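You operate a simulated robot arm through the tools that you are given. There is no shell and no other tool. Be economical: measure what you need, move in short steps, check, and stop when the job is done.

Carry out the task below with a simulated robot arm. There is one attempt and no reset: what you move stays moved.

JOB
Tighten the loose green cover knob, then swap the purple knob in the cover for the grey one.
Fine: The purple knob goes in the fourth sleeve; screw the grey one in tight.

It is judged by the outcome, as a careful person would: the job done as asked, and still so three seconds after it is handed in. It fails if anything else is knocked over, pushed out of place, dropped, spilled or broken. Lids that push on must go on centred and level and be pressed home; caps that screw on are set level and turned clockwise until they are tight.

ROBOT AND FRAMES
A 7-joint arm with a two-finger parallel gripper, fixed in place. Base frame: the origin is at the foot of the arm, x ahead of it, y to its left, z up. Units: cm, degrees, N and s.
Its first joint turns from -66.0 to 66.0 degrees. Payload 2.5 kg.
The TCP is the grasp point between the finger pads, 2.3 cm short of the fingertips. In the tool frame z runs along the fingers and y along their closing line. Largest opening 9.4 cm; finger width 3.8, thickness 1; the body of the gripper, 5.4 by 9.6 cm, starts 3.9 cm behind the TCP.
Orientation is told as [roll, pitch, yaw] about the base's x, y, z axes, in that order, counted from this pose: with the fingers straight down and closing along the base's y, the tool's x points along the base's -x, its y along +y and its z along -z.

CONTROLS
- The arm moves only by the tool arm_command. Its arguments are lists of equal length, an entry for each row: "travel": the shift along the tool's x, y, z in cm, a list of three; "angular": the turn, a rotation vector about the tool's x, y, z in rad, a list of three. In form: {"travel": [[dx, dy, dz], ...], "angular": [[wx, wy, wz], ...]}. A call has 1 to 10 rows; each row shifts and turns the commanded pose from where the row before left it, along the tool's axes as they then stand. "grip" is the finger opening in cm, from 0 to 9.4, set as the call begins (left out, the last holds). Rows are played at 5 a second. More than 5 cm and 8.6 degrees between two rows, or a gripper value outside its range, and nothing of the call is played. Where a pose cannot be reached the arm comes as near as it can. A force on the tool above 40 N (or 10 N above the force at the start of the call, whichever is more), or a blocked arm, ends the call early, and 0.2 s more pass. Each finger travels about 10.8 cm/s and halts on what it meets, pressing with about 45 N; the grip force reading is that of the motor and also rises with nothing between the fingers. The clock runs only during rows and for 0.2 s after the last one: add rows that do not move to give the fingers time. The reply holds the time, the measured pose of the TCP, the force on the tool along the base axes, the opening and the grip force, in the units named above and with some noise.
- Cameras (640 x 400 px; columns grow to the right, rows downward): "scene" is fixed at [12.64, -40.97, 55.13]; the picture's right is [0.79, -0.61, 0.00], its down [-0.30, -0.39, -0.87] and it looks along [0.53, 0.69, -0.49] (base axes); focal length 326 px, centre (320, 200). "wrist" rides on the gripper at [8.6, 1.6, -7.4] in the tool frame; the picture's right is [-0.18, 0.98, 0.00], its down [-0.58, -0.11, -0.81] and it looks along [-0.79, -0.15, 0.59] (tool axes); focal length 243 px, centre (320, 200). There is no depth. A picture from a camera that has moved, and an enlarged one, comes with that camera's place and axes in the base frame and with its lens.
- capture(camera): a new picture of that camera. No time passes.
- inspect(camera, box): a new picture of the part [left, top, right, bottom] of that camera's present view, enlarged. No time passes.
- sign_off(): hands the job in; it is judged then, once.

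Work in short steps. Places have to be worked out from the pictures, the camera data and where the tool is seen: move nearer, look again, correct. Check each grasp and each placing, and mend what went wrong. You have 120 turns and 68 pictures in all, those below and enlarged ones among them. Open the gripper and draw the arm clear of the work before you hand the job in, unless the task says otherwise; then end with one line.

The tools are called after "Emit:" as name(argument=value, ...) on one line, values as JSON. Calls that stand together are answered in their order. arm_command: Moves the arm, as the interface text tells. Its arguments: {"type":"object","properties":{"travel":{"type":"array"},"angular":{"type":"array"},"grip":{"type":"number"}},"required":["travel","angular"]} The other tools are called the same way: capture (camera) takes a picture; inspect (camera, box) takes an enlarged picture of a part of a camera's view; sign_off () hands the job in.

At the start:

```text
t: 0.0
position: [44.2, 10.88, 35.15]
tool_rot: [-0.1, -0.1, 0.0]
force: [0.6, -0.4, 0.5]
opening: 9.38
grip_force: 0.1
```

scene: 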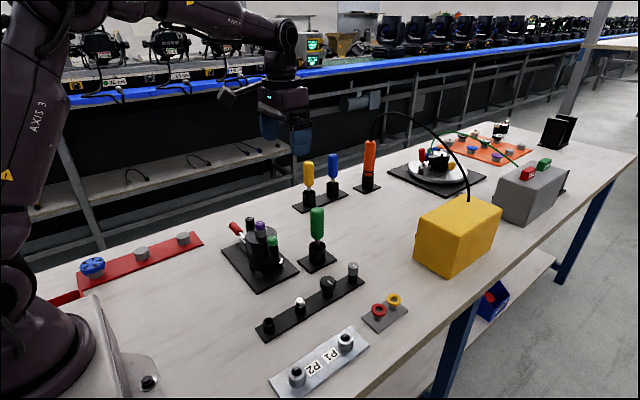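
wrist: 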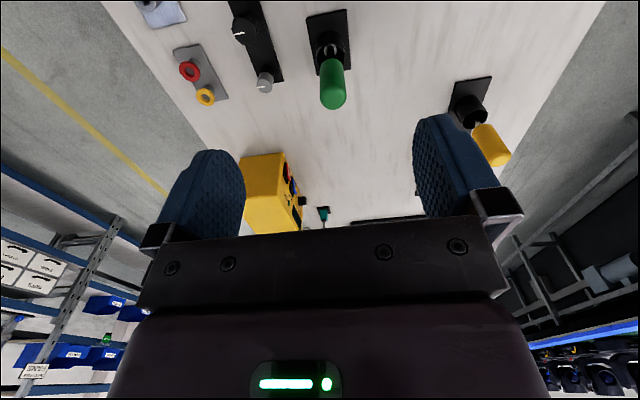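

I'll begin by enlarging the cover with the knobs and the row of sleeves.

Emit:
inspect(camera="scene", box=[210, 200, 310, 300])

Emit:
inspect(camera="scene", box=[240, 250, 420, 400])

```text
4.00 times, centred on (260, 250) of scene
camera zoom: at [12.64, -40.97, 55.13], right [0.79, -0.61, 0.0], down [-0.3, -0.39, -0.87], along [0.53, 0.69, -0.49], focal length 1304 px, centre (560, 0)
```

zoom: 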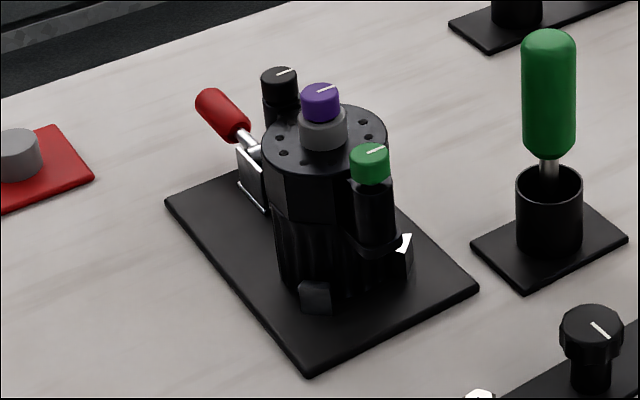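

```text
2.67 times, centred on (330, 325) of scene
camera zoom: at [12.64, -40.97, 55.13], right [0.79, -0.61, 0.0], down [-0.3, -0.39, -0.87], along [0.53, 0.69, -0.49], focal length 869 px, centre (293, -133)
```

zoom: 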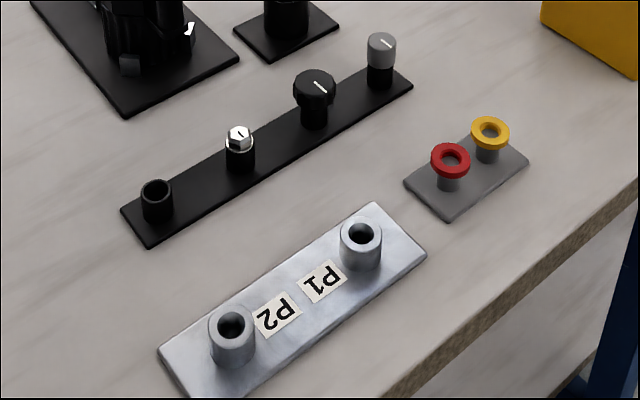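

Triangulating between the two views suggests the surface the objects stand on may be nearer z≈0 than -8, so I'll stay high. I move back and left so the wrist camera sees the cover.

Emit:
arm_command(travel=[[3.3, 1.8, 1], [3.3, 1.8, 1], [3.3, 1.8, 1], [3.3, 1.8, 1], [3.3, 1.8, 1], [0, 0, 0], [0, 0, 0]], angular=[[0, 0, 0], [0, 0, 0], [0, 0, 0], [0, 0, 0], [0, 0, 0], [0, 0, 0], [0, 0, 0]])

Emit:
capture(camera="wrist")

Emit:
capture(camera="scene")

```text
t: 1.6
position: [27.69, 19.94, 30.21]
tool_rot: [-0.1, 0.0, 0.0]
force: [0.3, 0.4, -0.2]
opening: 9.42
grip_force: 0.0
```

```text
63 pictures are left
camera wrist: at [18.95, 21.5, 37.73], right [0.18, 0.98, 0.0], down [0.58, -0.11, 0.81], along [0.79, -0.15, -0.59], focal length 243 px, centre (320, 200)
```

wrist: 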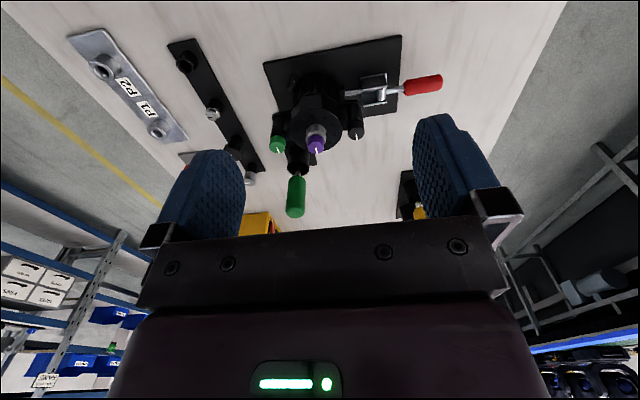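

```text
62 pictures are left
```

scene: 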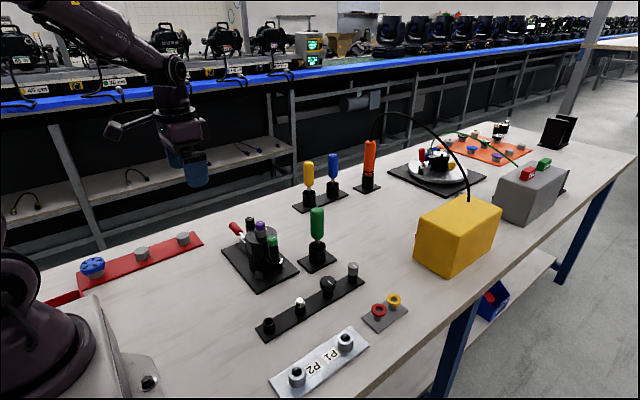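

Now enlarge the cover in the wrist view to triangulate each knob.

Emit:
inspect(camera="wrist", box=[240, 60, 400, 160])

Emit:
inspect(camera="wrist", box=[120, 30, 280, 130])

```text
4.00 times, centred on (320, 110) of wrist
camera zoom: at [18.95, 21.5, 37.73], right [0.18, 0.98, 0.0], down [0.58, -0.11, 0.81], along [0.79, -0.15, -0.59], focal length 970 px, centre (320, 560)
```

zoom: 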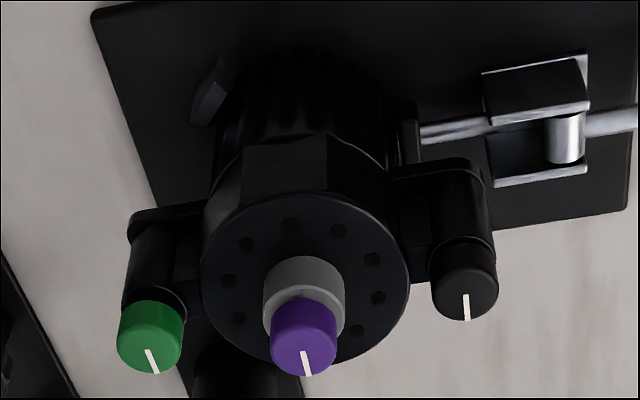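

```text
4.00 times, centred on (200, 80) of wrist
camera zoom: at [18.95, 21.5, 37.73], right [0.18, 0.98, 0.0], down [0.58, -0.11, 0.81], along [0.79, -0.15, -0.59], focal length 970 px, centre (800, 680)
```

zoom: 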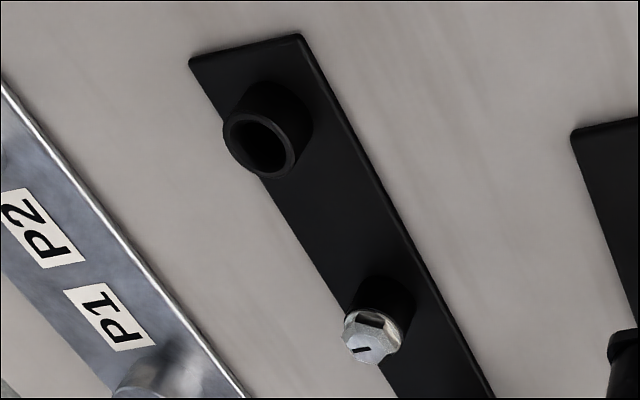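

Triangulated: purple top ≈ (39.9, 17.1, 13.7), green top ≈ (39.9, 11.6, 12.5), black twin ≈ (39.8, 22.3, 12.4), grey top ≈ (53.7, 0, 5.6), empty sleeve rim ≈ (31.4, 0, 3), table ≈ 0. I move above the green knob and start turning the tool counter-clockwise so I have clockwise travel to use.

Emit:
arm_command(travel=[[-3.05, -2.07, 2.5], [-3.05, -2.07, 2.5], [-3.05, -2.07, 2.5], [-3.05, -2.07, 2.5], [0, 0, 0], [0, 0, 0], [0, 0, 0], [0, 0, 0], [0, 0, 0], [0, 0, 0]], angular=[[0, 0, 0], [0, 0, 0], [0, 0, 0], [0, 0, 0], [0, 0, -0.15], [0, 0, -0.15], [0, 0, -0.15], [0, 0, -0.15], [0, 0, -0.15], [0, 0, -0.15]])

Emit:
arm_command(travel=[[0, 0, 0], [0, 0, 0], [0, 0, 0], [0, 0, 0], [0, 0, 0], [0, 0, 0]], angular=[[0, 0, -0.15], [0, 0, -0.15], [0, 0, -0.15], [0, 0, -0.15], [0, 0, -0.07], [0, 0, 0]])

Emit:
capture(camera="wrist")

Emit:
inspect(camera="scene", box=[200, 160, 320, 280])

```text
t: 3.8
position: [39.88, 11.53, 20.12]
tool_rot: [0.0, 0.1, 51.7]
force: [0.4, -0.2, 0.1]
opening: 9.4
grip_force: 0.0
```

```text
t: 5.2
position: [39.95, 11.52, 20.16]
tool_rot: [0.0, 0.1, 90.1]
force: [-0.6, -0.4, 0.5]
opening: 9.41
grip_force: 0.1
```

```text
59 pictures are left
camera wrist: at [38.22, 2.89, 27.61], right [-0.98, 0.18, 0.0], down [0.11, 0.58, 0.81], along [0.15, 0.79, -0.59], focal length 243 px, centre (320, 200)
```

wrist: 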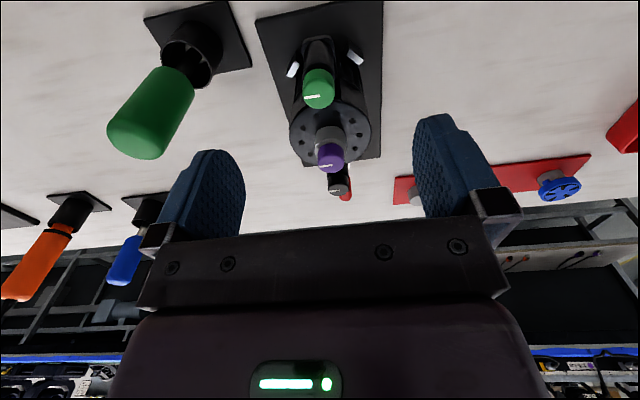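

```text
3.33 times, centred on (260, 220) of scene
camera zoom: at [12.64, -40.97, 55.13], right [0.79, -0.61, 0.0], down [-0.3, -0.39, -0.87], along [0.53, 0.69, -0.49], focal length 1087 px, centre (520, 133)
```

zoom: 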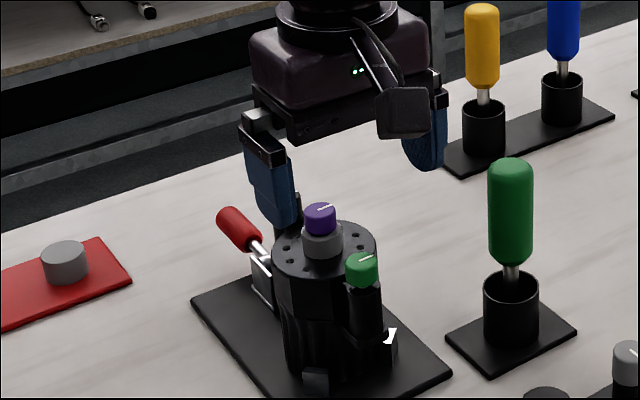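

Enlarge the knobs in this view to refine the green and purple axes.

Emit:
inspect(camera="wrist", box=[260, 30, 420, 200])

```text
2.35 times, centred on (340, 115) of wrist
camera zoom: at [38.22, 2.89, 27.61], right [-0.98, 0.18, 0.0], down [0.11, 0.58, 0.81], along [0.15, 0.79, -0.59], focal length 571 px, centre (273, 400)
```

zoom: 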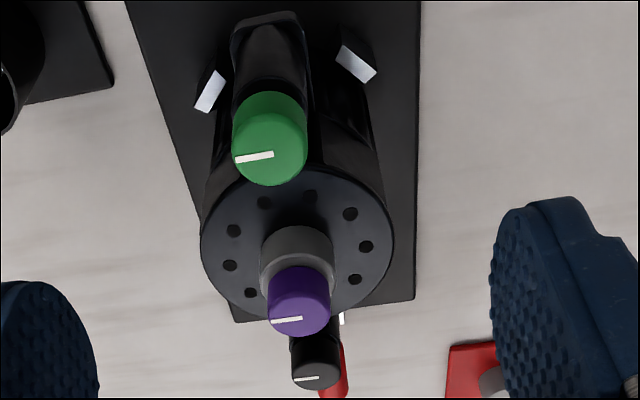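

Green axis x≈39.9, y≈11.6, knob spans z≈11.0–12.45. I descend with the opening at 4 cm so the tips stop at about z 11.

Emit:
arm_command(travel=[[-0.08, 0, 1.7], [0, 0, 1.7], [0, 0, 1.7], [0, 0, 1.2], [0, 0, 0.5], [0, 0, 0]], angular=[[0, 0, 0], [0, 0, 0], [0, 0, 0], [0, 0, 0], [0, 0, 0], [0, 0, 0]], grip=4)

Emit:
capture(camera="wrist")

Emit:
inspect(camera="scene", box=[210, 180, 330, 280])

```text
t: 6.6
position: [39.83, 11.65, 13.21]
tool_rot: [0.0, 0.1, 90.0]
force: [-0.3, -0.2, 0.0]
opening: 3.99
grip_force: 0.1
```

```text
56 pictures are left
camera wrist: at [38.2, 3.02, 20.81], right [-0.98, 0.19, 0.0], down [0.11, 0.58, 0.81], along [0.15, 0.79, -0.59], focal length 243 px, centre (320, 200)
```

wrist: 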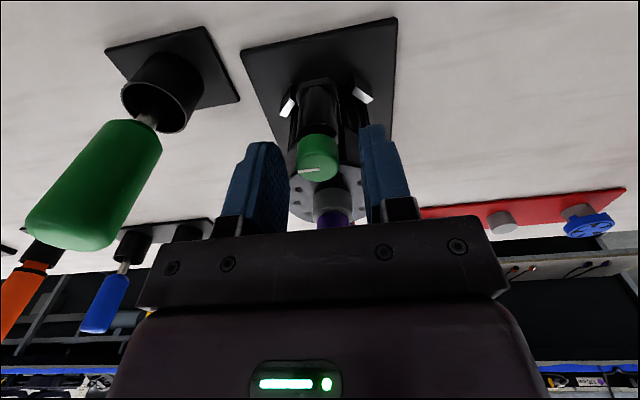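

```text
4.00 times, centred on (270, 230) of scene
camera zoom: at [12.64, -40.97, 55.13], right [0.79, -0.61, 0.0], down [-0.3, -0.39, -0.87], along [0.53, 0.69, -0.49], focal length 1304 px, centre (520, 80)
```

zoom: 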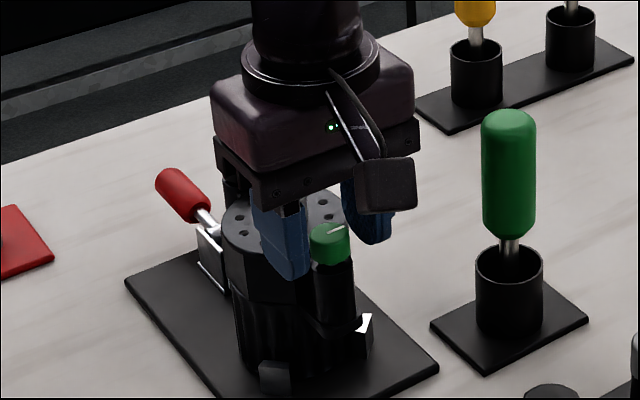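

The knob sits centred between the fingers; I close on it.

Emit:
arm_command(travel=[[0, 0, 0], [0, 0, 0], [0, 0, 0], [0, 0, 0]], angular=[[0, 0, 0], [0, 0, 0], [0, 0, 0], [0, 0, 0]], grip=1.2)

```text
t: 7.6
position: [39.9, 11.69, 13.41]
tool_rot: [-0.2, 0.1, 89.8]
force: [13.0, 0.9, -3.7]
opening: 2.05
grip_force: 45.4
```

Gripped at 2.05 cm with a small +x side load; I nudge +x to centre and begin turning clockwise gently.

Emit:
arm_command(travel=[[0, -0.08, 0], [0, 0, 0], [0, 0, 0], [0, 0, 0], [0, 0, 0], [0, 0, 0]], angular=[[0, 0, 0], [0, 0, 0.1], [0, 0, 0.1], [0, 0, 0.1], [0, 0, 0.1], [0, 0, 0]])

```text
t: 9.0
position: [39.93, 11.58, 13.25]
tool_rot: [-0.1, 0.0, 66.8]
force: [8.6, -1.7, 0.5]
opening: 2.04
grip_force: 45.0
```

Turning smoothly with low load; continue clockwise.

Emit:
arm_command(travel=[[0, 0, 0], [0, 0, 0], [0, 0, 0], [0, 0, 0], [0, 0, 0], [0, 0, 0], [0, 0, 0], [0, 0, 0], [0, 0, 0]], angular=[[0, 0, 0.12], [0, 0, 0.12], [0, 0, 0.12], [0, 0, 0.12], [0, 0, 0.12], [0, 0, 0.12], [0, 0, 0.12], [0, 0, 0.12], [0, 0, 0]])

Emit:
inspect(camera="scene", box=[210, 180, 330, 280])

```text
t: 11.0
position: [40.0, 11.62, 13.23]
tool_rot: [0.0, 0.0, 11.8]
force: [11.5, -1.5, -8.3]
opening: 2.02
grip_force: 44.9
```

```text
4.00 times, centred on (270, 230) of scene
camera zoom: at [12.65, -40.97, 55.13], right [0.79, -0.61, 0.0], down [-0.3, -0.39, -0.87], along [0.53, 0.69, -0.49], focal length 1304 px, centre (520, 80)
```

zoom: 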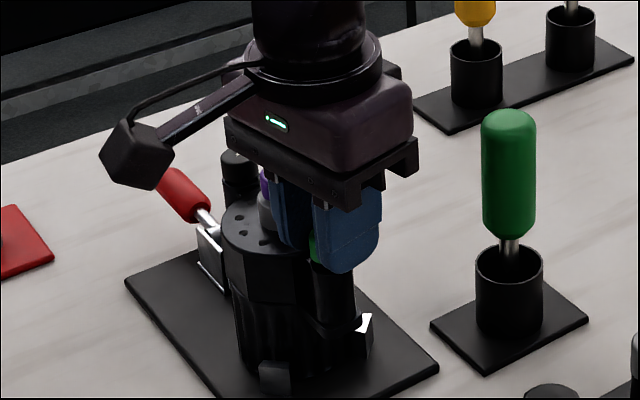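

The knob is pulling the tool down slightly (screwing in). I follow it down by 0.1 cm, nudge +x, and continue.

Emit:
arm_command(travel=[[-0.08, 0, 0.08], [0, 0, 0.02], [0, 0, 0.02], [0, 0, 0.02], [0, 0, 0.02], [0, 0, 0.02], [0, 0, 0.02], [0, 0, 0.02], [0, 0, 0]], angular=[[0, 0, 0], [0, 0, 0.12], [0, 0, 0.12], [0, 0, 0.12], [0, 0, 0.12], [0, 0, 0.12], [0, 0, 0.12], [0, 0, 0.12], [0, 0, 0]])

```text
t: 13.0
position: [40.06, 11.5, 13.18]
tool_rot: [0.0, -0.1, -36.3]
force: [-2.9, -10.5, 14.8]
opening: 2.01
grip_force: 45.0
```

Slight downward push and -y load; I ease both and continue turning.

Emit:
arm_command(travel=[[-0.035, -0.05, -0.08], [0, 0, 0], [0, 0, 0], [0, 0, 0], [0, 0, 0], [0, 0, 0], [0, 0, 0], [0, 0, 0], [0, 0, 0]], angular=[[0, 0, 0], [0, 0, 0.12], [0, 0, 0.12], [0, 0, 0.12], [0, 0, 0.12], [0, 0, 0.12], [0, 0, 0.12], [0, 0, 0.12], [0, 0, 0]])

```text
t: 15.0
position: [40.12, 11.59, 13.12]
tool_rot: [0.0, 0.1, -84.5]
force: [-5.0, -10.1, 2.9]
opening: 1.99
grip_force: 45.0
```

Still turning freely; continue clockwise as far as the wrist allows.

Emit:
arm_command(travel=[[0, 0, 0], [0, 0, 0], [0, 0, 0], [0, 0, 0], [0, 0, 0], [0, 0, 0], [0, 0, 0], [0, 0, 0]], angular=[[0, 0, 0.12], [0, 0, 0.12], [0, 0, 0.12], [0, 0, 0.12], [0, 0, 0.12], [0, 0, 0.12], [0, 0, 0.12], [0, 0, 0]])

Emit:
capture(camera="wrist")

```text
t: 16.8
position: [40.02, 11.58, 13.18]
tool_rot: [0.1, 0.0, -132.7]
force: [-5.1, 0.3, -6.6]
opening: 2.01
grip_force: 45.6
```

```text
53 pictures are left
camera wrist: at [47.02, 16.87, 20.66], right [0.6, -0.8, 0.0], down [-0.47, -0.35, 0.81], along [-0.65, -0.48, -0.59], focal length 243 px, centre (320, 200)
```

wrist: 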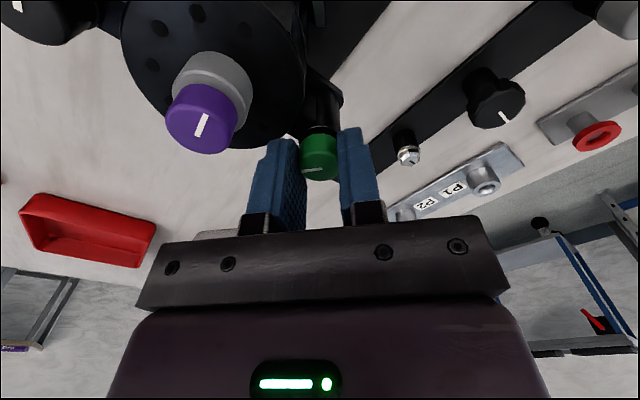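

The white mark keeps its direction relative to the fingers, so the knob really turns with the gripper (≈220° so far). Continue.

Emit:
arm_command(travel=[[0, 0, 0.08], [0, 0, 0], [0, 0, 0], [0, 0, 0], [0, 0, 0], [0, 0, 0], [0, 0, 0]], angular=[[0, 0, 0.12], [0, 0, 0.12], [0, 0, 0.12], [0, 0, 0.12], [0, 0, 0.12], [0, 0, 0.12], [0, 0, 0]])

```text
t: 18.4
position: [39.96, 11.51, 13.14]
tool_rot: [0.0, 0.0, -173.9]
force: [-17.7, -1.2, -0.2]
opening: 2.02
grip_force: 44.9
```

Emit:
arm_command(travel=[[-0.1, 0, 0.02], [0, 0, 0], [0, 0, 0], [0, 0, 0], [0, 0, 0], [0, 0, 0]], angular=[[0, 0, 0], [0, 0, 0.1], [0, 0, 0.1], [0, 0, 0.1], [0, 0, 0.1], [0, 0, 0]])

```text
t: 19.8
position: [39.97, 11.66, 13.12]
tool_rot: [0.0, 0.1, 163.1]
force: [-1.8, 1.7, -1.9]
opening: 2.03
grip_force: 45.2
```

Load is low again (≈287° turned); continue clockwise.

Emit:
arm_command(travel=[[0, 0, 0], [0, 0, 0], [0, 0, 0], [0, 0, 0], [0, 0, 0.05], [0, 0, 0], [0, 0, 0], [0, 0, 0]], angular=[[0, 0, 0.1], [0, 0, 0.1], [0, 0, 0.1], [0, 0, 0.1], [0, 0, 0.1], [0, 0, 0.1], [0, 0, 0.1], [0, 0, 0]])

```text
t: 20.4
position: [40.16, 11.49, 12.97]
tool_rot: [-1.2, -0.6, 153.0]
force: [-3.4, 3.0, 6.2]
opening: 2.04
grip_force: 44.8
out of reach, approached as far as the arm can: row 2, 3
stopped in row 3: the force on the tool passed its limit (the readings are from after the stop); the commanded pose is now the measured one
```

The wrist joint reached its limit. I open, lift off, and unwind counter-clockwise for a new grip.

Emit:
arm_command(travel=[[0, 0, 0], [0, 0, 0], [0, 0, -1], [0, 0, -1.2], [0, 0, 0], [0, 0, 0], [0, 0, 0], [0, 0, 0], [0, 0, 0], [0, 0, 0]], angular=[[0, 0, 0], [0, 0, 0], [0, 0, 0], [0, 0, 0], [0, 0, -0.15], [0, 0, -0.15], [0, 0, -0.15], [0, 0, -0.15], [0, 0, -0.15], [0, 0, -0.15]], grip=4)

Emit:
arm_command(travel=[[0, 0, 0], [0, 0, 0], [0, 0, 0], [0, 0, 0], [0, 0, 0], [0, 0, 0], [0, 0, 0], [0, 0, 0], [0, 0, 0], [0, 0, 0]], angular=[[0, 0, -0.15], [0, 0, -0.15], [0, 0, -0.15], [0, 0, -0.15], [0, 0, -0.15], [0, 0, -0.15], [0, 0, -0.15], [0, 0, -0.15], [0, 0, -0.15], [0, 0, -0.15]])

Emit:
arm_command(travel=[[0, 0, 0], [0, 0, 0], [0, 0, 0], [0, 0, 0], [0, 0, 0], [0, 0, 0], [0, 0, 0], [0, 0, 0], [0, 0, 0], [0, 0, 0]], angular=[[0, 0, -0.15], [0, 0, -0.15], [0, 0, -0.15], [0, 0, -0.15], [0, 0, -0.15], [0, 0, -0.15], [0, 0, -0.15], [0, 0, -0.15], [0, 0, 0], [0, 0, 0]])

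```text
t: 22.6
position: [40.08, 11.02, 15.14]
tool_rot: [-1.2, 0.6, -155.5]
force: [-0.2, -0.2, 0.2]
opening: 3.97
grip_force: 0.0
out of reach, approached as far as the arm can: row 3
```

```text
t: 24.8
position: [40.16, 11.04, 15.0]
tool_rot: [0.5, 1.2, -69.4]
force: [0.0, 0.5, -0.6]
opening: 4.01
grip_force: 0.1
```

```text
t: 27.0
position: [40.03, 11.22, 15.06]
tool_rot: [1.3, -0.1, -0.9]
force: [0.9, -0.7, 0.0]
opening: 4.0
grip_force: 0.1
```

Fix the 1.3° tilt, recentre over the knob, and continue counter-clockwise to about +85° for the re-grip.

Emit:
arm_command(travel=[[0, 0.37, 0], [0, 0, 0], [0, 0, 0], [0, 0, 0], [0, 0, 0], [0, 0, 0], [0, 0, 0], [0, 0, 0], [0, 0, 0], [0, 0, 0]], angular=[[0.0227, 0, 0], [0, 0, -0.15], [0, 0, -0.15], [0, 0, -0.15], [0, 0, -0.15], [0, 0, -0.15], [0, 0, -0.15], [0, 0, -0.15], [0, 0, -0.15], [0, 0, 0]])

Emit:
arm_command(travel=[[0, 0, 0], [0, 0, 0], [0, 0, 0], [0, 0, 0], [0, 0, 0], [0, 0, 0], [0, 0, 0]], angular=[[0, 0, -0.15], [0, 0, -0.15], [0, 0, -0.12], [0, 0, 0], [0, 0, 0], [0, 0, 0], [0, 0, 0]])

Emit:
inspect(camera="wrist", box=[240, 60, 400, 220])

```text
t: 29.2
position: [40.12, 11.43, 15.1]
tool_rot: [0.0, 0.0, 67.9]
force: [-0.2, 0.0, 0.3]
opening: 4.02
grip_force: 0.1
```

```text
t: 30.8
position: [40.26, 11.47, 14.96]
tool_rot: [-0.1, 0.0, 91.9]
force: [0.3, 0.3, 0.2]
opening: 4.01
grip_force: 0.1
```

```text
2.50 times, centred on (320, 140) of wrist
camera zoom: at [38.78, 2.76, 22.52], right [-0.99, 0.15, 0.0], down [0.09, 0.58, 0.81], along [0.12, 0.8, -0.59], focal length 606 px, centre (320, 350)
```

zoom: 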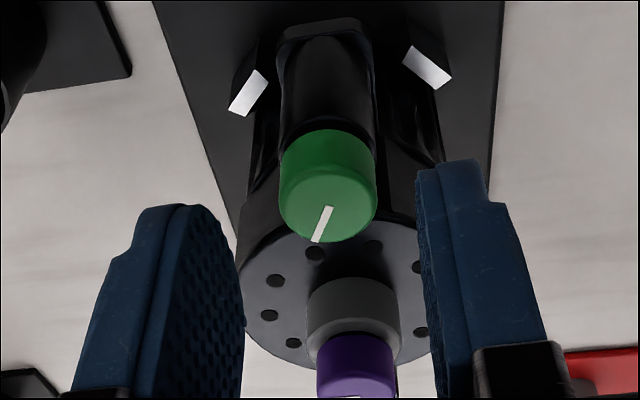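

The green knob's top has dropped to about z 12.1, so it is screwing in. Re-grip slightly lower and continue.

Emit:
arm_command(travel=[[-0.12, 0.1, 1], [0, 0, 0.9], [0, 0, 0]], angular=[[0, 0, 0], [0, 0, 0], [0, 0, 0]], grip=4)

Emit:
arm_command(travel=[[0, 0, 0], [0, 0, 0], [0, 0, 0], [0, 0, 0]], angular=[[0, 0, 0], [0, 0, 0], [0, 0, 0], [0, 0, 0]], grip=1.2)

```text
t: 31.6
position: [40.12, 11.58, 13.09]
tool_rot: [-0.1, 0.0, 91.9]
force: [0.1, -0.3, 0.8]
opening: 3.99
grip_force: 0.0
```

```text
t: 32.6
position: [40.03, 11.59, 13.11]
tool_rot: [0.0, 0.0, 91.9]
force: [-1.3, -1.1, -0.9]
opening: 2.05
grip_force: 45.1
```

Well centred (little side load). Turn clockwise.

Emit:
arm_command(travel=[[0, 0, 0], [0, 0, 0], [0, 0, 0], [0, 0, 0], [0, 0, 0], [0, 0, 0], [0, 0, 0], [0, 0, 0], [0, 0, 0]], angular=[[0, 0, 0.12], [0, 0, 0.12], [0, 0, 0.12], [0, 0, 0.12], [0, 0, 0.12], [0, 0, 0.12], [0, 0, 0.12], [0, 0, 0.12], [0, 0, 0]])

```text
t: 34.6
position: [40.03, 11.59, 13.09]
tool_rot: [-0.1, 0.2, 36.7]
force: [-6.2, 1.5, -1.7]
opening: 2.05
grip_force: 44.9
```

Emit:
arm_command(travel=[[0, 0, 0.03], [0, 0, 0], [0, 0, 0], [0, 0, 0], [0, 0, 0], [0, 0, 0], [0, 0, 0], [0, 0, 0], [0, 0, 0]], angular=[[0, 0, 0.12], [0, 0, 0.12], [0, 0, 0.12], [0, 0, 0.12], [0, 0, 0.12], [0, 0, 0.12], [0, 0, 0.12], [0, 0, 0.12], [0, 0, 0]])

```text
t: 36.6
position: [40.02, 11.58, 13.2]
tool_rot: [-0.1, 0.0, -18.4]
force: [1.4, -2.7, 0.1]
opening: 2.03
grip_force: 44.8
```

Check whether the mark is still turning with the fingers.

Emit:
inspect(camera="wrist", box=[240, 60, 400, 220])

```text
2.50 times, centred on (320, 140) of wrist
camera zoom: at [32.36, 15.87, 20.66], right [0.49, 0.87, 0.0], down [0.52, -0.29, 0.81], along [0.71, -0.39, -0.59], focal length 606 px, centre (320, 350)
```

zoom: 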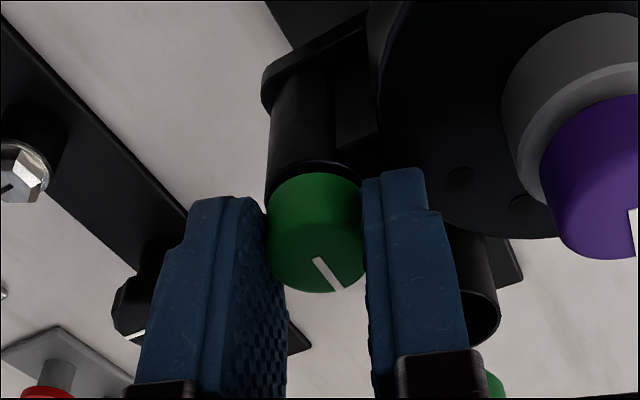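

The mark has lagged the fingers by roughly 50°, suggesting it has come tight and is slipping. I turn a little more to confirm.

Emit:
arm_command(travel=[[0, 0, 0.03], [0, 0, 0], [0, 0, 0], [0, 0, 0], [0, 0, 0], [0, 0, 0]], angular=[[0, 0, 0.1], [0, 0, 0.1], [0, 0, 0.1], [0, 0, 0.1], [0, 0, 0.1], [0, 0, 0]])

Emit:
inspect(camera="wrist", box=[240, 60, 400, 220])

```text
t: 38.0
position: [39.93, 11.63, 13.05]
tool_rot: [-0.1, 0.0, -46.9]
force: [-3.3, -4.8, 3.2]
opening: 2.04
grip_force: 45.0
```

```text
2.50 times, centred on (320, 140) of wrist
camera zoom: at [35.25, 19.08, 20.58], right [0.84, 0.54, 0.0], down [0.32, -0.5, 0.81], along [0.43, -0.68, -0.59], focal length 606 px, centre (320, 350)
```

zoom: 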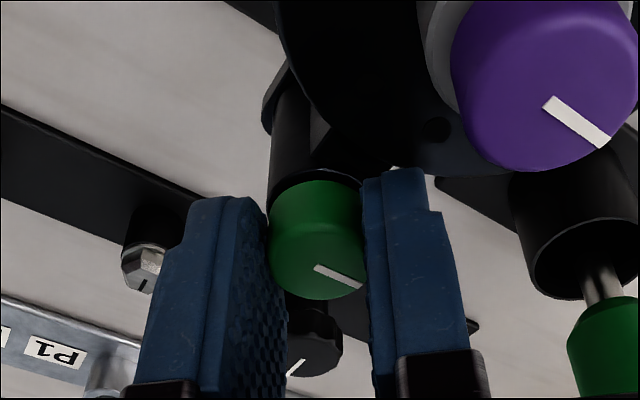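

The mark stayed still in the world (now parallel to the purple and black marks) while the fingers slipped: green is tight. Release and lift, heading over the purple knob.

Emit:
arm_command(travel=[[0, 0, 0], [0, 0, 0], [0, 0, -1.5], [0, 0, -2.5], [0, 0, -2.5], [0, 0, 0]], angular=[[0, 0, 0], [0, 0, 0], [0, 0, 0], [0, 0, 0], [0, 0, 0], [0, 0, 0]], grip=4)

Emit:
capture(camera="wrist")

Emit:
inspect(camera="scene", box=[210, 180, 330, 280])

```text
t: 39.4
position: [39.96, 11.3, 19.51]
tool_rot: [0.0, 0.0, -46.9]
force: [0.0, -0.2, 1.0]
opening: 3.99
grip_force: 0.1
```

```text
49 pictures are left
camera wrist: at [35.29, 18.85, 27.11], right [0.84, 0.54, 0.0], down [0.32, -0.5, 0.81], along [0.43, -0.68, -0.59], focal length 243 px, centre (320, 200)
```

wrist: 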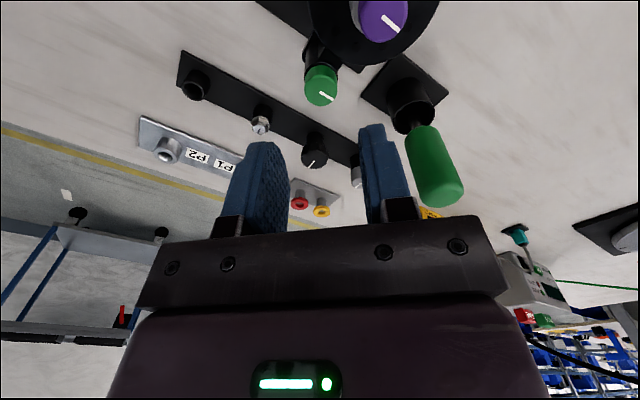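

```text
4.00 times, centred on (270, 230) of scene
camera zoom: at [12.64, -40.97, 55.13], right [0.79, -0.61, 0.0], down [-0.3, -0.39, -0.87], along [0.53, 0.69, -0.49], focal length 1304 px, centre (520, 80)
```

zoom: 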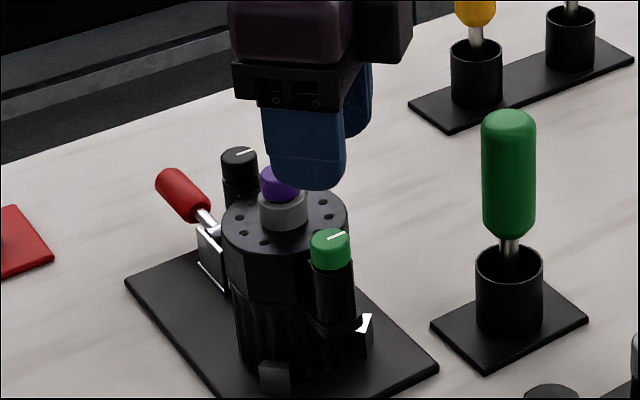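

Green sits as its black twin does. Next I move above purple (≈39.95, 17.05) and wind clockwise to about -180°, to have counter-clockwise travel for unscrewing.

Emit:
arm_command(travel=[[2.1, 1.96, 0], [2.1, 1.96, 0], [0, 0, 0], [0, 0, 0], [0, 0, 0], [0, 0, 0], [0, 0, 0], [0, 0, 0], [0, 0, 0], [0, 0, 0]], angular=[[0, 0, 0], [0, 0, 0], [0, 0, 0.145], [0, 0, 0.145], [0, 0, 0.145], [0, 0, 0.145], [0, 0, 0.145], [0, 0, 0.145], [0, 0, 0.145], [0, 0, 0.145]])

Emit:
arm_command(travel=[[0, 0, 0], [0, 0, 0], [0, 0, 0], [0, 0, 0], [0, 0, 0], [0, 0, 0], [0, 0, 0], [0, 0, 0], [0, 0, 0]], angular=[[0, 0, 0.145], [0, 0, 0.145], [0, 0, 0.145], [0, 0, 0.145], [0, 0, 0.145], [0, 0, 0.145], [0, 0, 0.145], [0, 0, 0.145], [0, 0, 0]])

Emit:
capture(camera="wrist")

```text
t: 41.6
position: [40.01, 17.38, 19.51]
tool_rot: [0.0, 0.1, -113.5]
force: [-0.4, 0.1, 0.7]
opening: 3.99
grip_force: 0.0
```

```text
t: 43.6
position: [40.03, 17.37, 19.48]
tool_rot: [-0.1, 0.0, -179.8]
force: [0.4, 0.7, -0.1]
opening: 3.98
grip_force: 0.1
```

```text
47 pictures are left
camera wrist: at [48.66, 15.77, 27.06], right [-0.18, -0.98, 0.0], down [-0.58, 0.11, 0.81], along [-0.79, 0.15, -0.59], focal length 243 px, centre (320, 200)
```

wrist: 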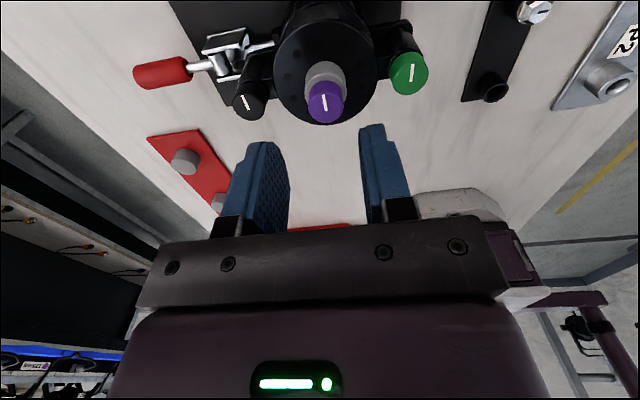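

Enlarge to refine the purple's centre and height.

Emit:
inspect(camera="wrist", box=[260, 40, 440, 140])

Emit:
inspect(camera="scene", box=[225, 195, 305, 260])

```text
3.56 times, centred on (350, 90) of wrist
camera zoom: at [48.66, 15.77, 27.06], right [-0.18, -0.98, 0.0], down [-0.58, 0.11, 0.81], along [-0.79, 0.15, -0.59], focal length 863 px, centre (213, 591)
```

zoom: 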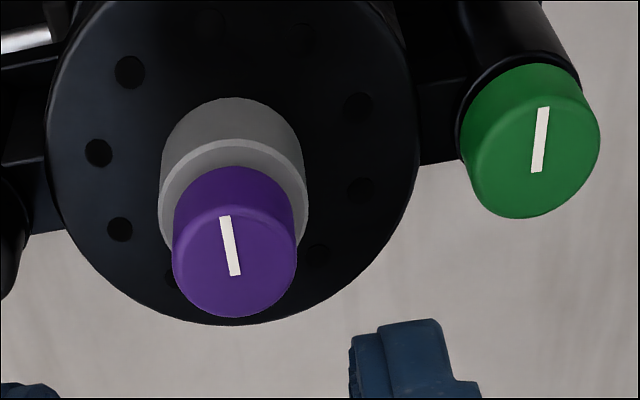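

```text
6.15 times, centred on (265, 228) of scene
camera zoom: at [12.64, -40.97, 55.13], right [0.79, -0.61, 0.0], down [-0.3, -0.39, -0.87], along [0.53, 0.69, -0.49], focal length 2006 px, centre (658, 31)
```

zoom: 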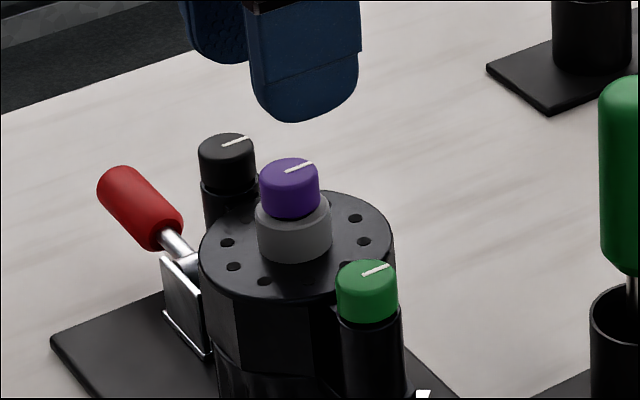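

Purple axis ≈ (39.9, 17.03), knob z≈12.1–13.5. I descend to TCP z≈14.6 (tips just above the grey boss) and close.

Emit:
arm_command(travel=[[-0.1, 0.34, 1.5], [0, 0, 1.5], [0, 0, 1.2], [0, 0, 0.65], [0, 0, 0]], angular=[[0, 0, 0], [0, 0, 0], [0, 0, 0], [0, 0, 0], [0, 0, 0]], grip=4)

Emit:
inspect(camera="wrist", box=[240, 80, 400, 220])

```text
t: 44.8
position: [39.92, 17.07, 14.65]
tool_rot: [0.0, 0.0, -179.8]
force: [0.1, 0.4, 0.2]
opening: 4.02
grip_force: 0.0
```

```text
2.86 times, centred on (320, 150) of wrist
camera zoom: at [48.54, 15.37, 22.17], right [-0.18, -0.98, 0.0], down [-0.58, 0.11, 0.81], along [-0.79, 0.15, -0.59], focal length 693 px, centre (320, 343)
```

zoom: 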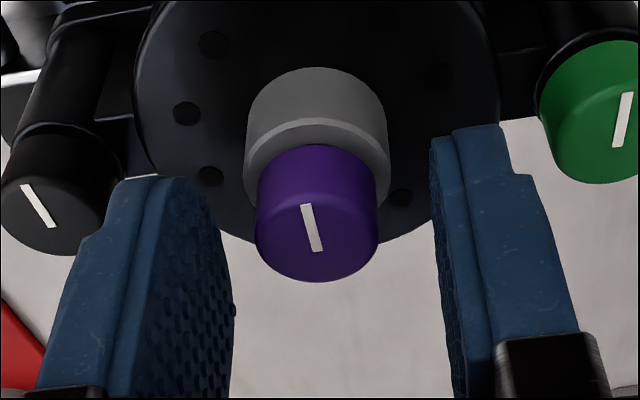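

Projected centre is within ~0.05 cm; close on the purple knob.

Emit:
arm_command(travel=[[0, -0.04, 0], [0, 0, 0], [0, 0, 0], [0, 0, 0]], angular=[[0, 0, 0], [0, 0, 0], [0, 0, 0], [0, 0, 0]], grip=1.2)

```text
t: 45.8
position: [39.83, 17.01, 14.69]
tool_rot: [0.0, 0.0, -179.9]
force: [-2.1, -2.6, -0.1]
opening: 2.0
grip_force: 45.4
```

Gripped and centred. Unscrew counter-clockwise, with a first short step to check for resistance.

Emit:
arm_command(travel=[[0, 0, 0], [0, 0, 0], [0, 0, 0], [0, 0, 0], [0, 0, 0], [0, 0, 0], [0, 0, 0], [0, 0, 0]], angular=[[0, 0, -0.1], [0, 0, -0.1], [0, 0, -0.1], [0, 0, -0.1], [0, 0, -0.1], [0, 0, -0.1], [0, 0, -0.1], [0, 0, 0]])

Emit:
inspect(camera="wrist", box=[240, 80, 400, 220])

```text
t: 47.6
position: [39.93, 17.02, 14.69]
tool_rot: [0.0, -0.1, -139.7]
force: [-9.6, -11.9, 7.9]
opening: 2.0
grip_force: 44.6
```

```text
2.86 times, centred on (320, 150) of wrist
camera zoom: at [47.58, 21.36, 22.15], right [0.5, -0.87, 0.0], down [-0.51, -0.29, 0.81], along [-0.7, -0.4, -0.59], focal length 693 px, centre (320, 343)
```

zoom: 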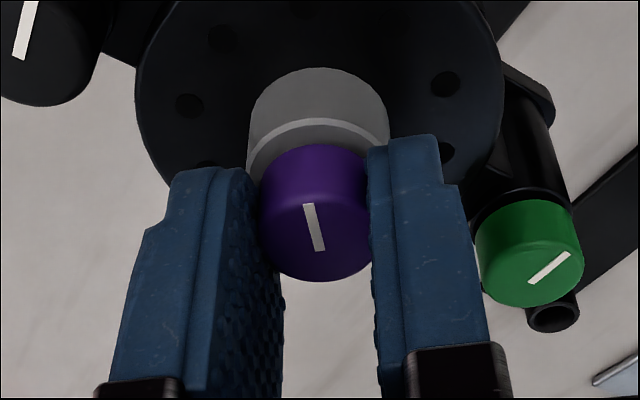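

The knob turns with the fingers and rises (+8 N). Continue counter-clockwise with a slow lift.

Emit:
arm_command(travel=[[0, 0, -0.06], [0, 0, -0.01], [0, 0, -0.01], [0, 0, -0.01], [0, 0, -0.01], [0, 0, -0.01], [0, 0, -0.01], [0, 0, -0.01], [0, 0, -0.01], [0, 0, 0]], angular=[[0, 0, -0.12], [0, 0, -0.12], [0, 0, -0.12], [0, 0, -0.12], [0, 0, -0.12], [0, 0, -0.12], [0, 0, -0.12], [0, 0, -0.12], [0, 0, -0.12], [0, 0, 0]])

Emit:
arm_command(travel=[[0, 0, -0.01], [0, 0, -0.01], [0, 0, -0.01], [0, 0, -0.01], [0, 0, -0.01], [0, 0, -0.01], [0, 0, -0.01], [0, 0, -0.01], [0, 0, 0]], angular=[[0, 0, -0.12], [0, 0, -0.12], [0, 0, -0.12], [0, 0, -0.12], [0, 0, -0.12], [0, 0, -0.12], [0, 0, -0.12], [0, 0, -0.12], [0, 0, 0]])

```text
t: 49.8
position: [40.09, 16.99, 14.91]
tool_rot: [-0.1, 0.0, -77.6]
force: [1.3, -11.9, -8.2]
opening: 1.99
grip_force: 45.0
```

```text
t: 51.8
position: [39.96, 16.98, 14.96]
tool_rot: [0.0, -0.1, -22.7]
force: [8.6, -7.8, -4.3]
opening: 1.97
grip_force: 44.8
```

Loads are modest; continue counter-clockwise.

Emit:
arm_command(travel=[[0, 0, -0.005], [0, 0, -0.008], [0, 0, -0.008], [0, 0, -0.008], [0, 0, -0.008], [0, 0, -0.008], [0, 0, -0.008], [0, 0, -0.008], [0, 0, 0]], angular=[[0, 0, -0.12], [0, 0, -0.12], [0, 0, -0.12], [0, 0, -0.12], [0, 0, -0.12], [0, 0, -0.12], [0, 0, -0.12], [0, 0, -0.12], [0, 0, 0]])

Emit:
arm_command(travel=[[0, 0, -0.008], [0, 0, -0.008], [0, 0, -0.008], [0, 0, -0.008], [0, 0, -0.008], [0, 0, -0.008], [0, 0, -0.008], [0, 0, -0.008], [0, 0, 0]], angular=[[0, 0, -0.12], [0, 0, -0.12], [0, 0, -0.12], [0, 0, -0.12], [0, 0, -0.12], [0, 0, -0.12], [0, 0, -0.12], [0, 0, -0.12], [0, 0, 0]])

Emit:
inspect(camera="wrist", box=[240, 80, 400, 220])

```text
t: 53.8
position: [40.06, 17.11, 15.1]
tool_rot: [0.1, -0.1, 32.3]
force: [18.6, -5.1, -8.2]
opening: 2.01
grip_force: 45.0
```

```text
t: 55.8
position: [39.99, 17.03, 15.12]
tool_rot: [-0.1, -0.1, 87.4]
force: [16.0, 0.8, -16.7]
opening: 1.99
grip_force: 45.4
```

```text
2.86 times, centred on (320, 150) of wrist
camera zoom: at [37.91, 8.47, 22.62], right [-0.97, 0.23, 0.0], down [0.14, 0.58, 0.81], along [0.18, 0.78, -0.59], focal length 693 px, centre (320, 343)
```

zoom: 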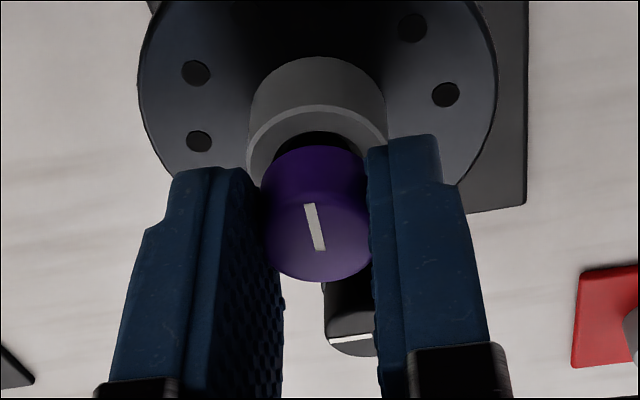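

The knob has risen and its black shaft shows. Ease the upward pull and nudge +x, then carry on to about +125°.

Emit:
arm_command(travel=[[0, -0.08, 0.08], [0, 0, 0], [0, 0, 0], [0, 0, 0], [0, 0, 0], [0, 0, 0], [0, 0, 0], [0, 0, 0]], angular=[[0, 0, 0], [0, 0, -0.1], [0, 0, -0.1], [0, 0, -0.1], [0, 0, -0.1], [0, 0, -0.1], [0, 0, -0.1], [0, 0, 0]])

```text
t: 57.6
position: [39.97, 16.99, 15.08]
tool_rot: [0.0, 0.0, 121.8]
force: [-0.9, -2.1, 2.0]
opening: 1.99
grip_force: 44.9
```

Emit:
arm_command(travel=[[0, 0, -0.02], [0, 0, -0.02], [0, 0, -0.02], [0, 0, -0.02], [0, 0, 0]], angular=[[0, 0, -0.08], [0, 0, -0.08], [0, 0, -0.08], [0, 0, -0.08], [0, 0, 0]])

```text
t: 58.8
position: [39.99, 16.96, 15.08]
tool_rot: [0.2, 0.0, 140.1]
force: [-4.2, -3.0, 0.8]
opening: 1.97
grip_force: 44.5
```

Emit:
arm_command(travel=[[0, 0, -0.02], [0, 0, -0.02], [0, 0, -0.02], [0, 0, -0.02], [0, 0, 0]], angular=[[0, 0, -0.08], [0, 0, -0.08], [0, 0, -0.08], [0, 0, -0.08], [0, 0, 0]])

```text
t: 60.0
position: [39.96, 17.09, 15.13]
tool_rot: [0.0, 0.0, 158.4]
force: [0.1, -1.5, -1.3]
opening: 1.97
grip_force: 45.6
```

Forces are near zero. A small test lift of 0.15 cm while turning shows whether it is free.

Emit:
arm_command(travel=[[0, 0, -0.05], [0, 0, -0.05], [0, 0, -0.05], [0, 0, 0]], angular=[[0, 0, -0.05], [0, 0, -0.05], [0, 0, -0.05], [0, 0, 0]])

Emit:
inspect(camera="wrist", box=[240, 80, 400, 220])

```text
t: 61.0
position: [40.0, 17.05, 15.24]
tool_rot: [0.1, 0.0, 167.0]
force: [0.8, 0.3, -0.6]
opening: 1.98
grip_force: 44.8
```

```text
2.86 times, centred on (320, 150) of wrist
camera zoom: at [48.1, 13.48, 22.81], right [-0.4, -0.92, 0.0], down [-0.54, 0.24, 0.81], along [-0.74, 0.32, -0.59], focal length 693 px, centre (320, 343)
```

zoom: 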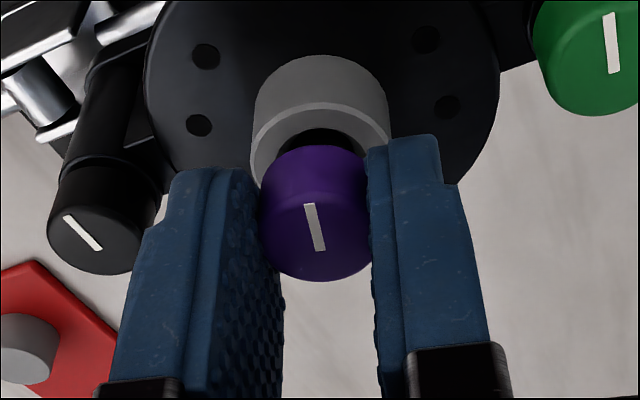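

No load while lifting, so it's free of the thread. Lift straight up.

Emit:
arm_command(travel=[[0, 0, -0.3], [0, 0, -0.5], [0, 0, -1], [0, 0, -1.5], [0, 0, -1.5], [0, 0, 0]], angular=[[0, 0, 0], [0, 0, 0], [0, 0, 0], [0, 0, 0], [0, 0, 0], [0, 0, 0]])

Emit:
inspect(camera="scene", box=[200, 160, 320, 260])

Emit:
capture(camera="wrist")

```text
t: 62.4
position: [39.94, 16.94, 20.09]
tool_rot: [0.0, -0.1, 167.0]
force: [-0.5, 0.5, -0.9]
opening: 1.96
grip_force: 44.7
```

```text
4.00 times, centred on (260, 210) of scene
camera zoom: at [12.64, -40.97, 55.13], right [0.79, -0.61, 0.0], down [-0.3, -0.39, -0.87], along [0.53, 0.69, -0.49], focal length 1304 px, centre (560, 160)
```

zoom: 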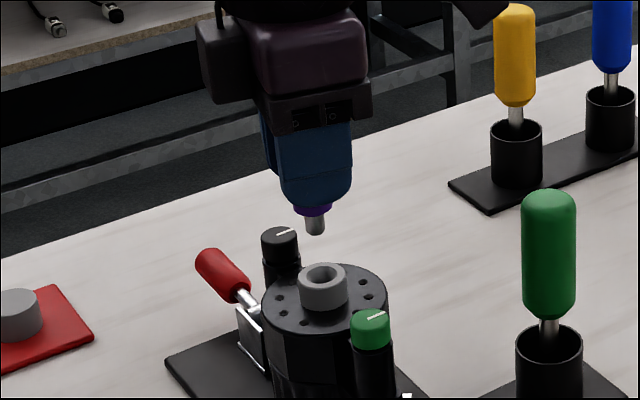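

```text
39 pictures are left
camera wrist: at [47.96, 13.5, 27.6], right [-0.4, -0.92, 0.0], down [-0.54, 0.24, 0.81], along [-0.74, 0.32, -0.59], focal length 243 px, centre (320, 200)
```

wrist: 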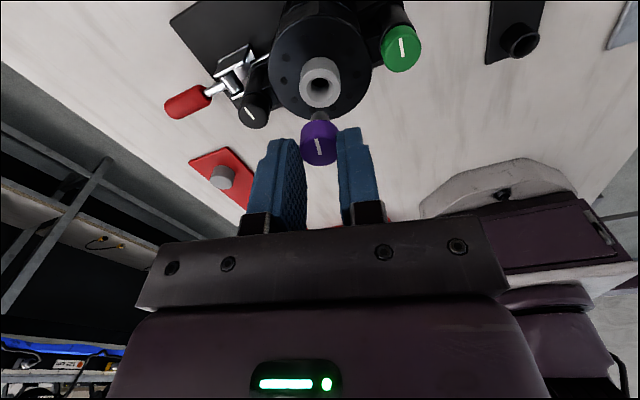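

Purple is out, with its stem extending to about TCP−3.9. I rotate back to yaw 0, staying over the cover at height.

Emit:
arm_command(travel=[[0, 0, -1], [0, 0, -1], [0, 0, 0], [0, 0, 0], [0, 0, 0], [0, 0, 0], [0, 0, 0], [0, 0, 0], [0, 0, 0], [0, 0, 0]], angular=[[0, 0, 0.148], [0, 0, 0.148], [0, 0, 0.148], [0, 0, 0.148], [0, 0, 0.148], [0, 0, 0.148], [0, 0, 0.148], [0, 0, 0.148], [0, 0, 0.148], [0, 0, 0.148]])

Emit:
arm_command(travel=[[0, 0, 0], [0, 0, 0], [0, 0, 0], [0, 0, 0], [0, 0, 0], [0, 0, 0], [0, 0, 0], [0, 0, 0], [0, 0, 0], [0, 0, 0]], angular=[[0, 0, 0.148], [0, 0, 0.148], [0, 0, 0.148], [0, 0, 0.148], [0, 0, 0.148], [0, 0, 0.148], [0, 0, 0.148], [0, 0, 0.148], [0, 0, 0.148], [0, 0, 0.1]])

Emit:
arm_command(travel=[[2.1, -3.4, 0], [2.1, -3.4, 0], [2.1, -3.4, 0], [2.1, -3.4, 0], [0, -3.3, 0], [0, 0, 0], [0, 0, 0]], angular=[[0, 0, 0], [0, 0, 0], [0, 0, 0], [0, 0, 0], [0, 0, 0], [0, 0, 0], [0, 0, 0]])

Emit:
capture(camera="wrist")

Emit:
capture(camera="scene")

```text
t: 64.6
position: [40.04, 16.97, 22.09]
tool_rot: [0.0, 0.0, 81.8]
force: [0.3, 0.3, 0.1]
opening: 1.99
grip_force: 45.4
```

```text
t: 66.8
position: [40.06, 17.01, 22.16]
tool_rot: [0.0, 0.0, 0.0]
force: [0.1, 0.0, -0.4]
opening: 1.98
grip_force: 45.1
```

```text
t: 68.4
position: [31.43, 0.16, 22.11]
tool_rot: [0.0, 0.0, 0.1]
force: [-0.6, -0.6, 0.7]
opening: 1.98
grip_force: 44.8
```

```text
38 pictures are left
camera wrist: at [22.86, 1.79, 29.67], right [0.18, 0.98, 0.0], down [0.58, -0.11, 0.81], along [0.79, -0.15, -0.59], focal length 243 px, centre (320, 200)
```

wrist: 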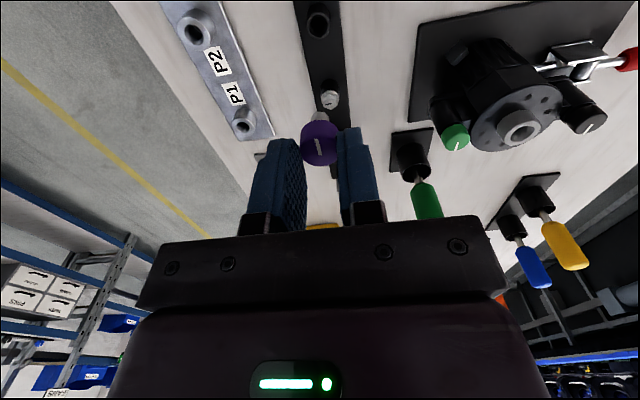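

```text
37 pictures are left
```

scene: 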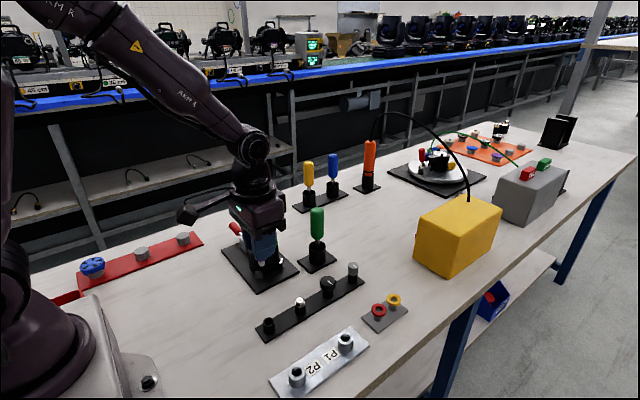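

The empty sleeve is at the near end; the strip has no labels, and the P1/P2 numbering also runs from the far end, so the fourth sleeve is the empty one. Enlarge it to refine its centre.

Emit:
inspect(camera="wrist", box=[270, 0, 370, 60])

Emit:
inspect(camera="scene", box=[245, 300, 305, 345])

```text
6.40 times, centred on (320, 30) of wrist
camera zoom: at [22.86, 1.79, 29.67], right [0.18, 0.98, 0.0], down [0.58, -0.11, 0.81], along [0.79, -0.15, -0.59], focal length 1553 px, centre (320, 1288)
```

zoom: 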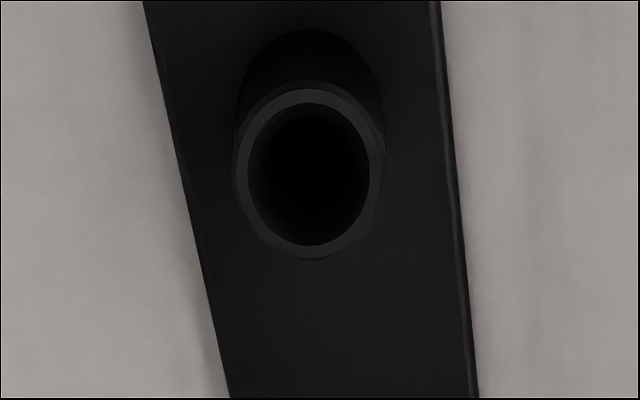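

```text
8.89 times, centred on (275, 322) of scene
camera zoom: at [12.64, -40.97, 55.13], right [0.79, -0.61, 0.0], down [-0.3, -0.39, -0.87], along [0.53, 0.69, -0.49], focal length 2898 px, centre (720, -889)
```

zoom: 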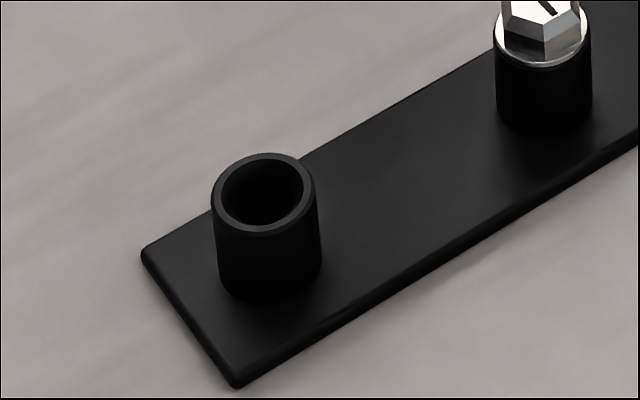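

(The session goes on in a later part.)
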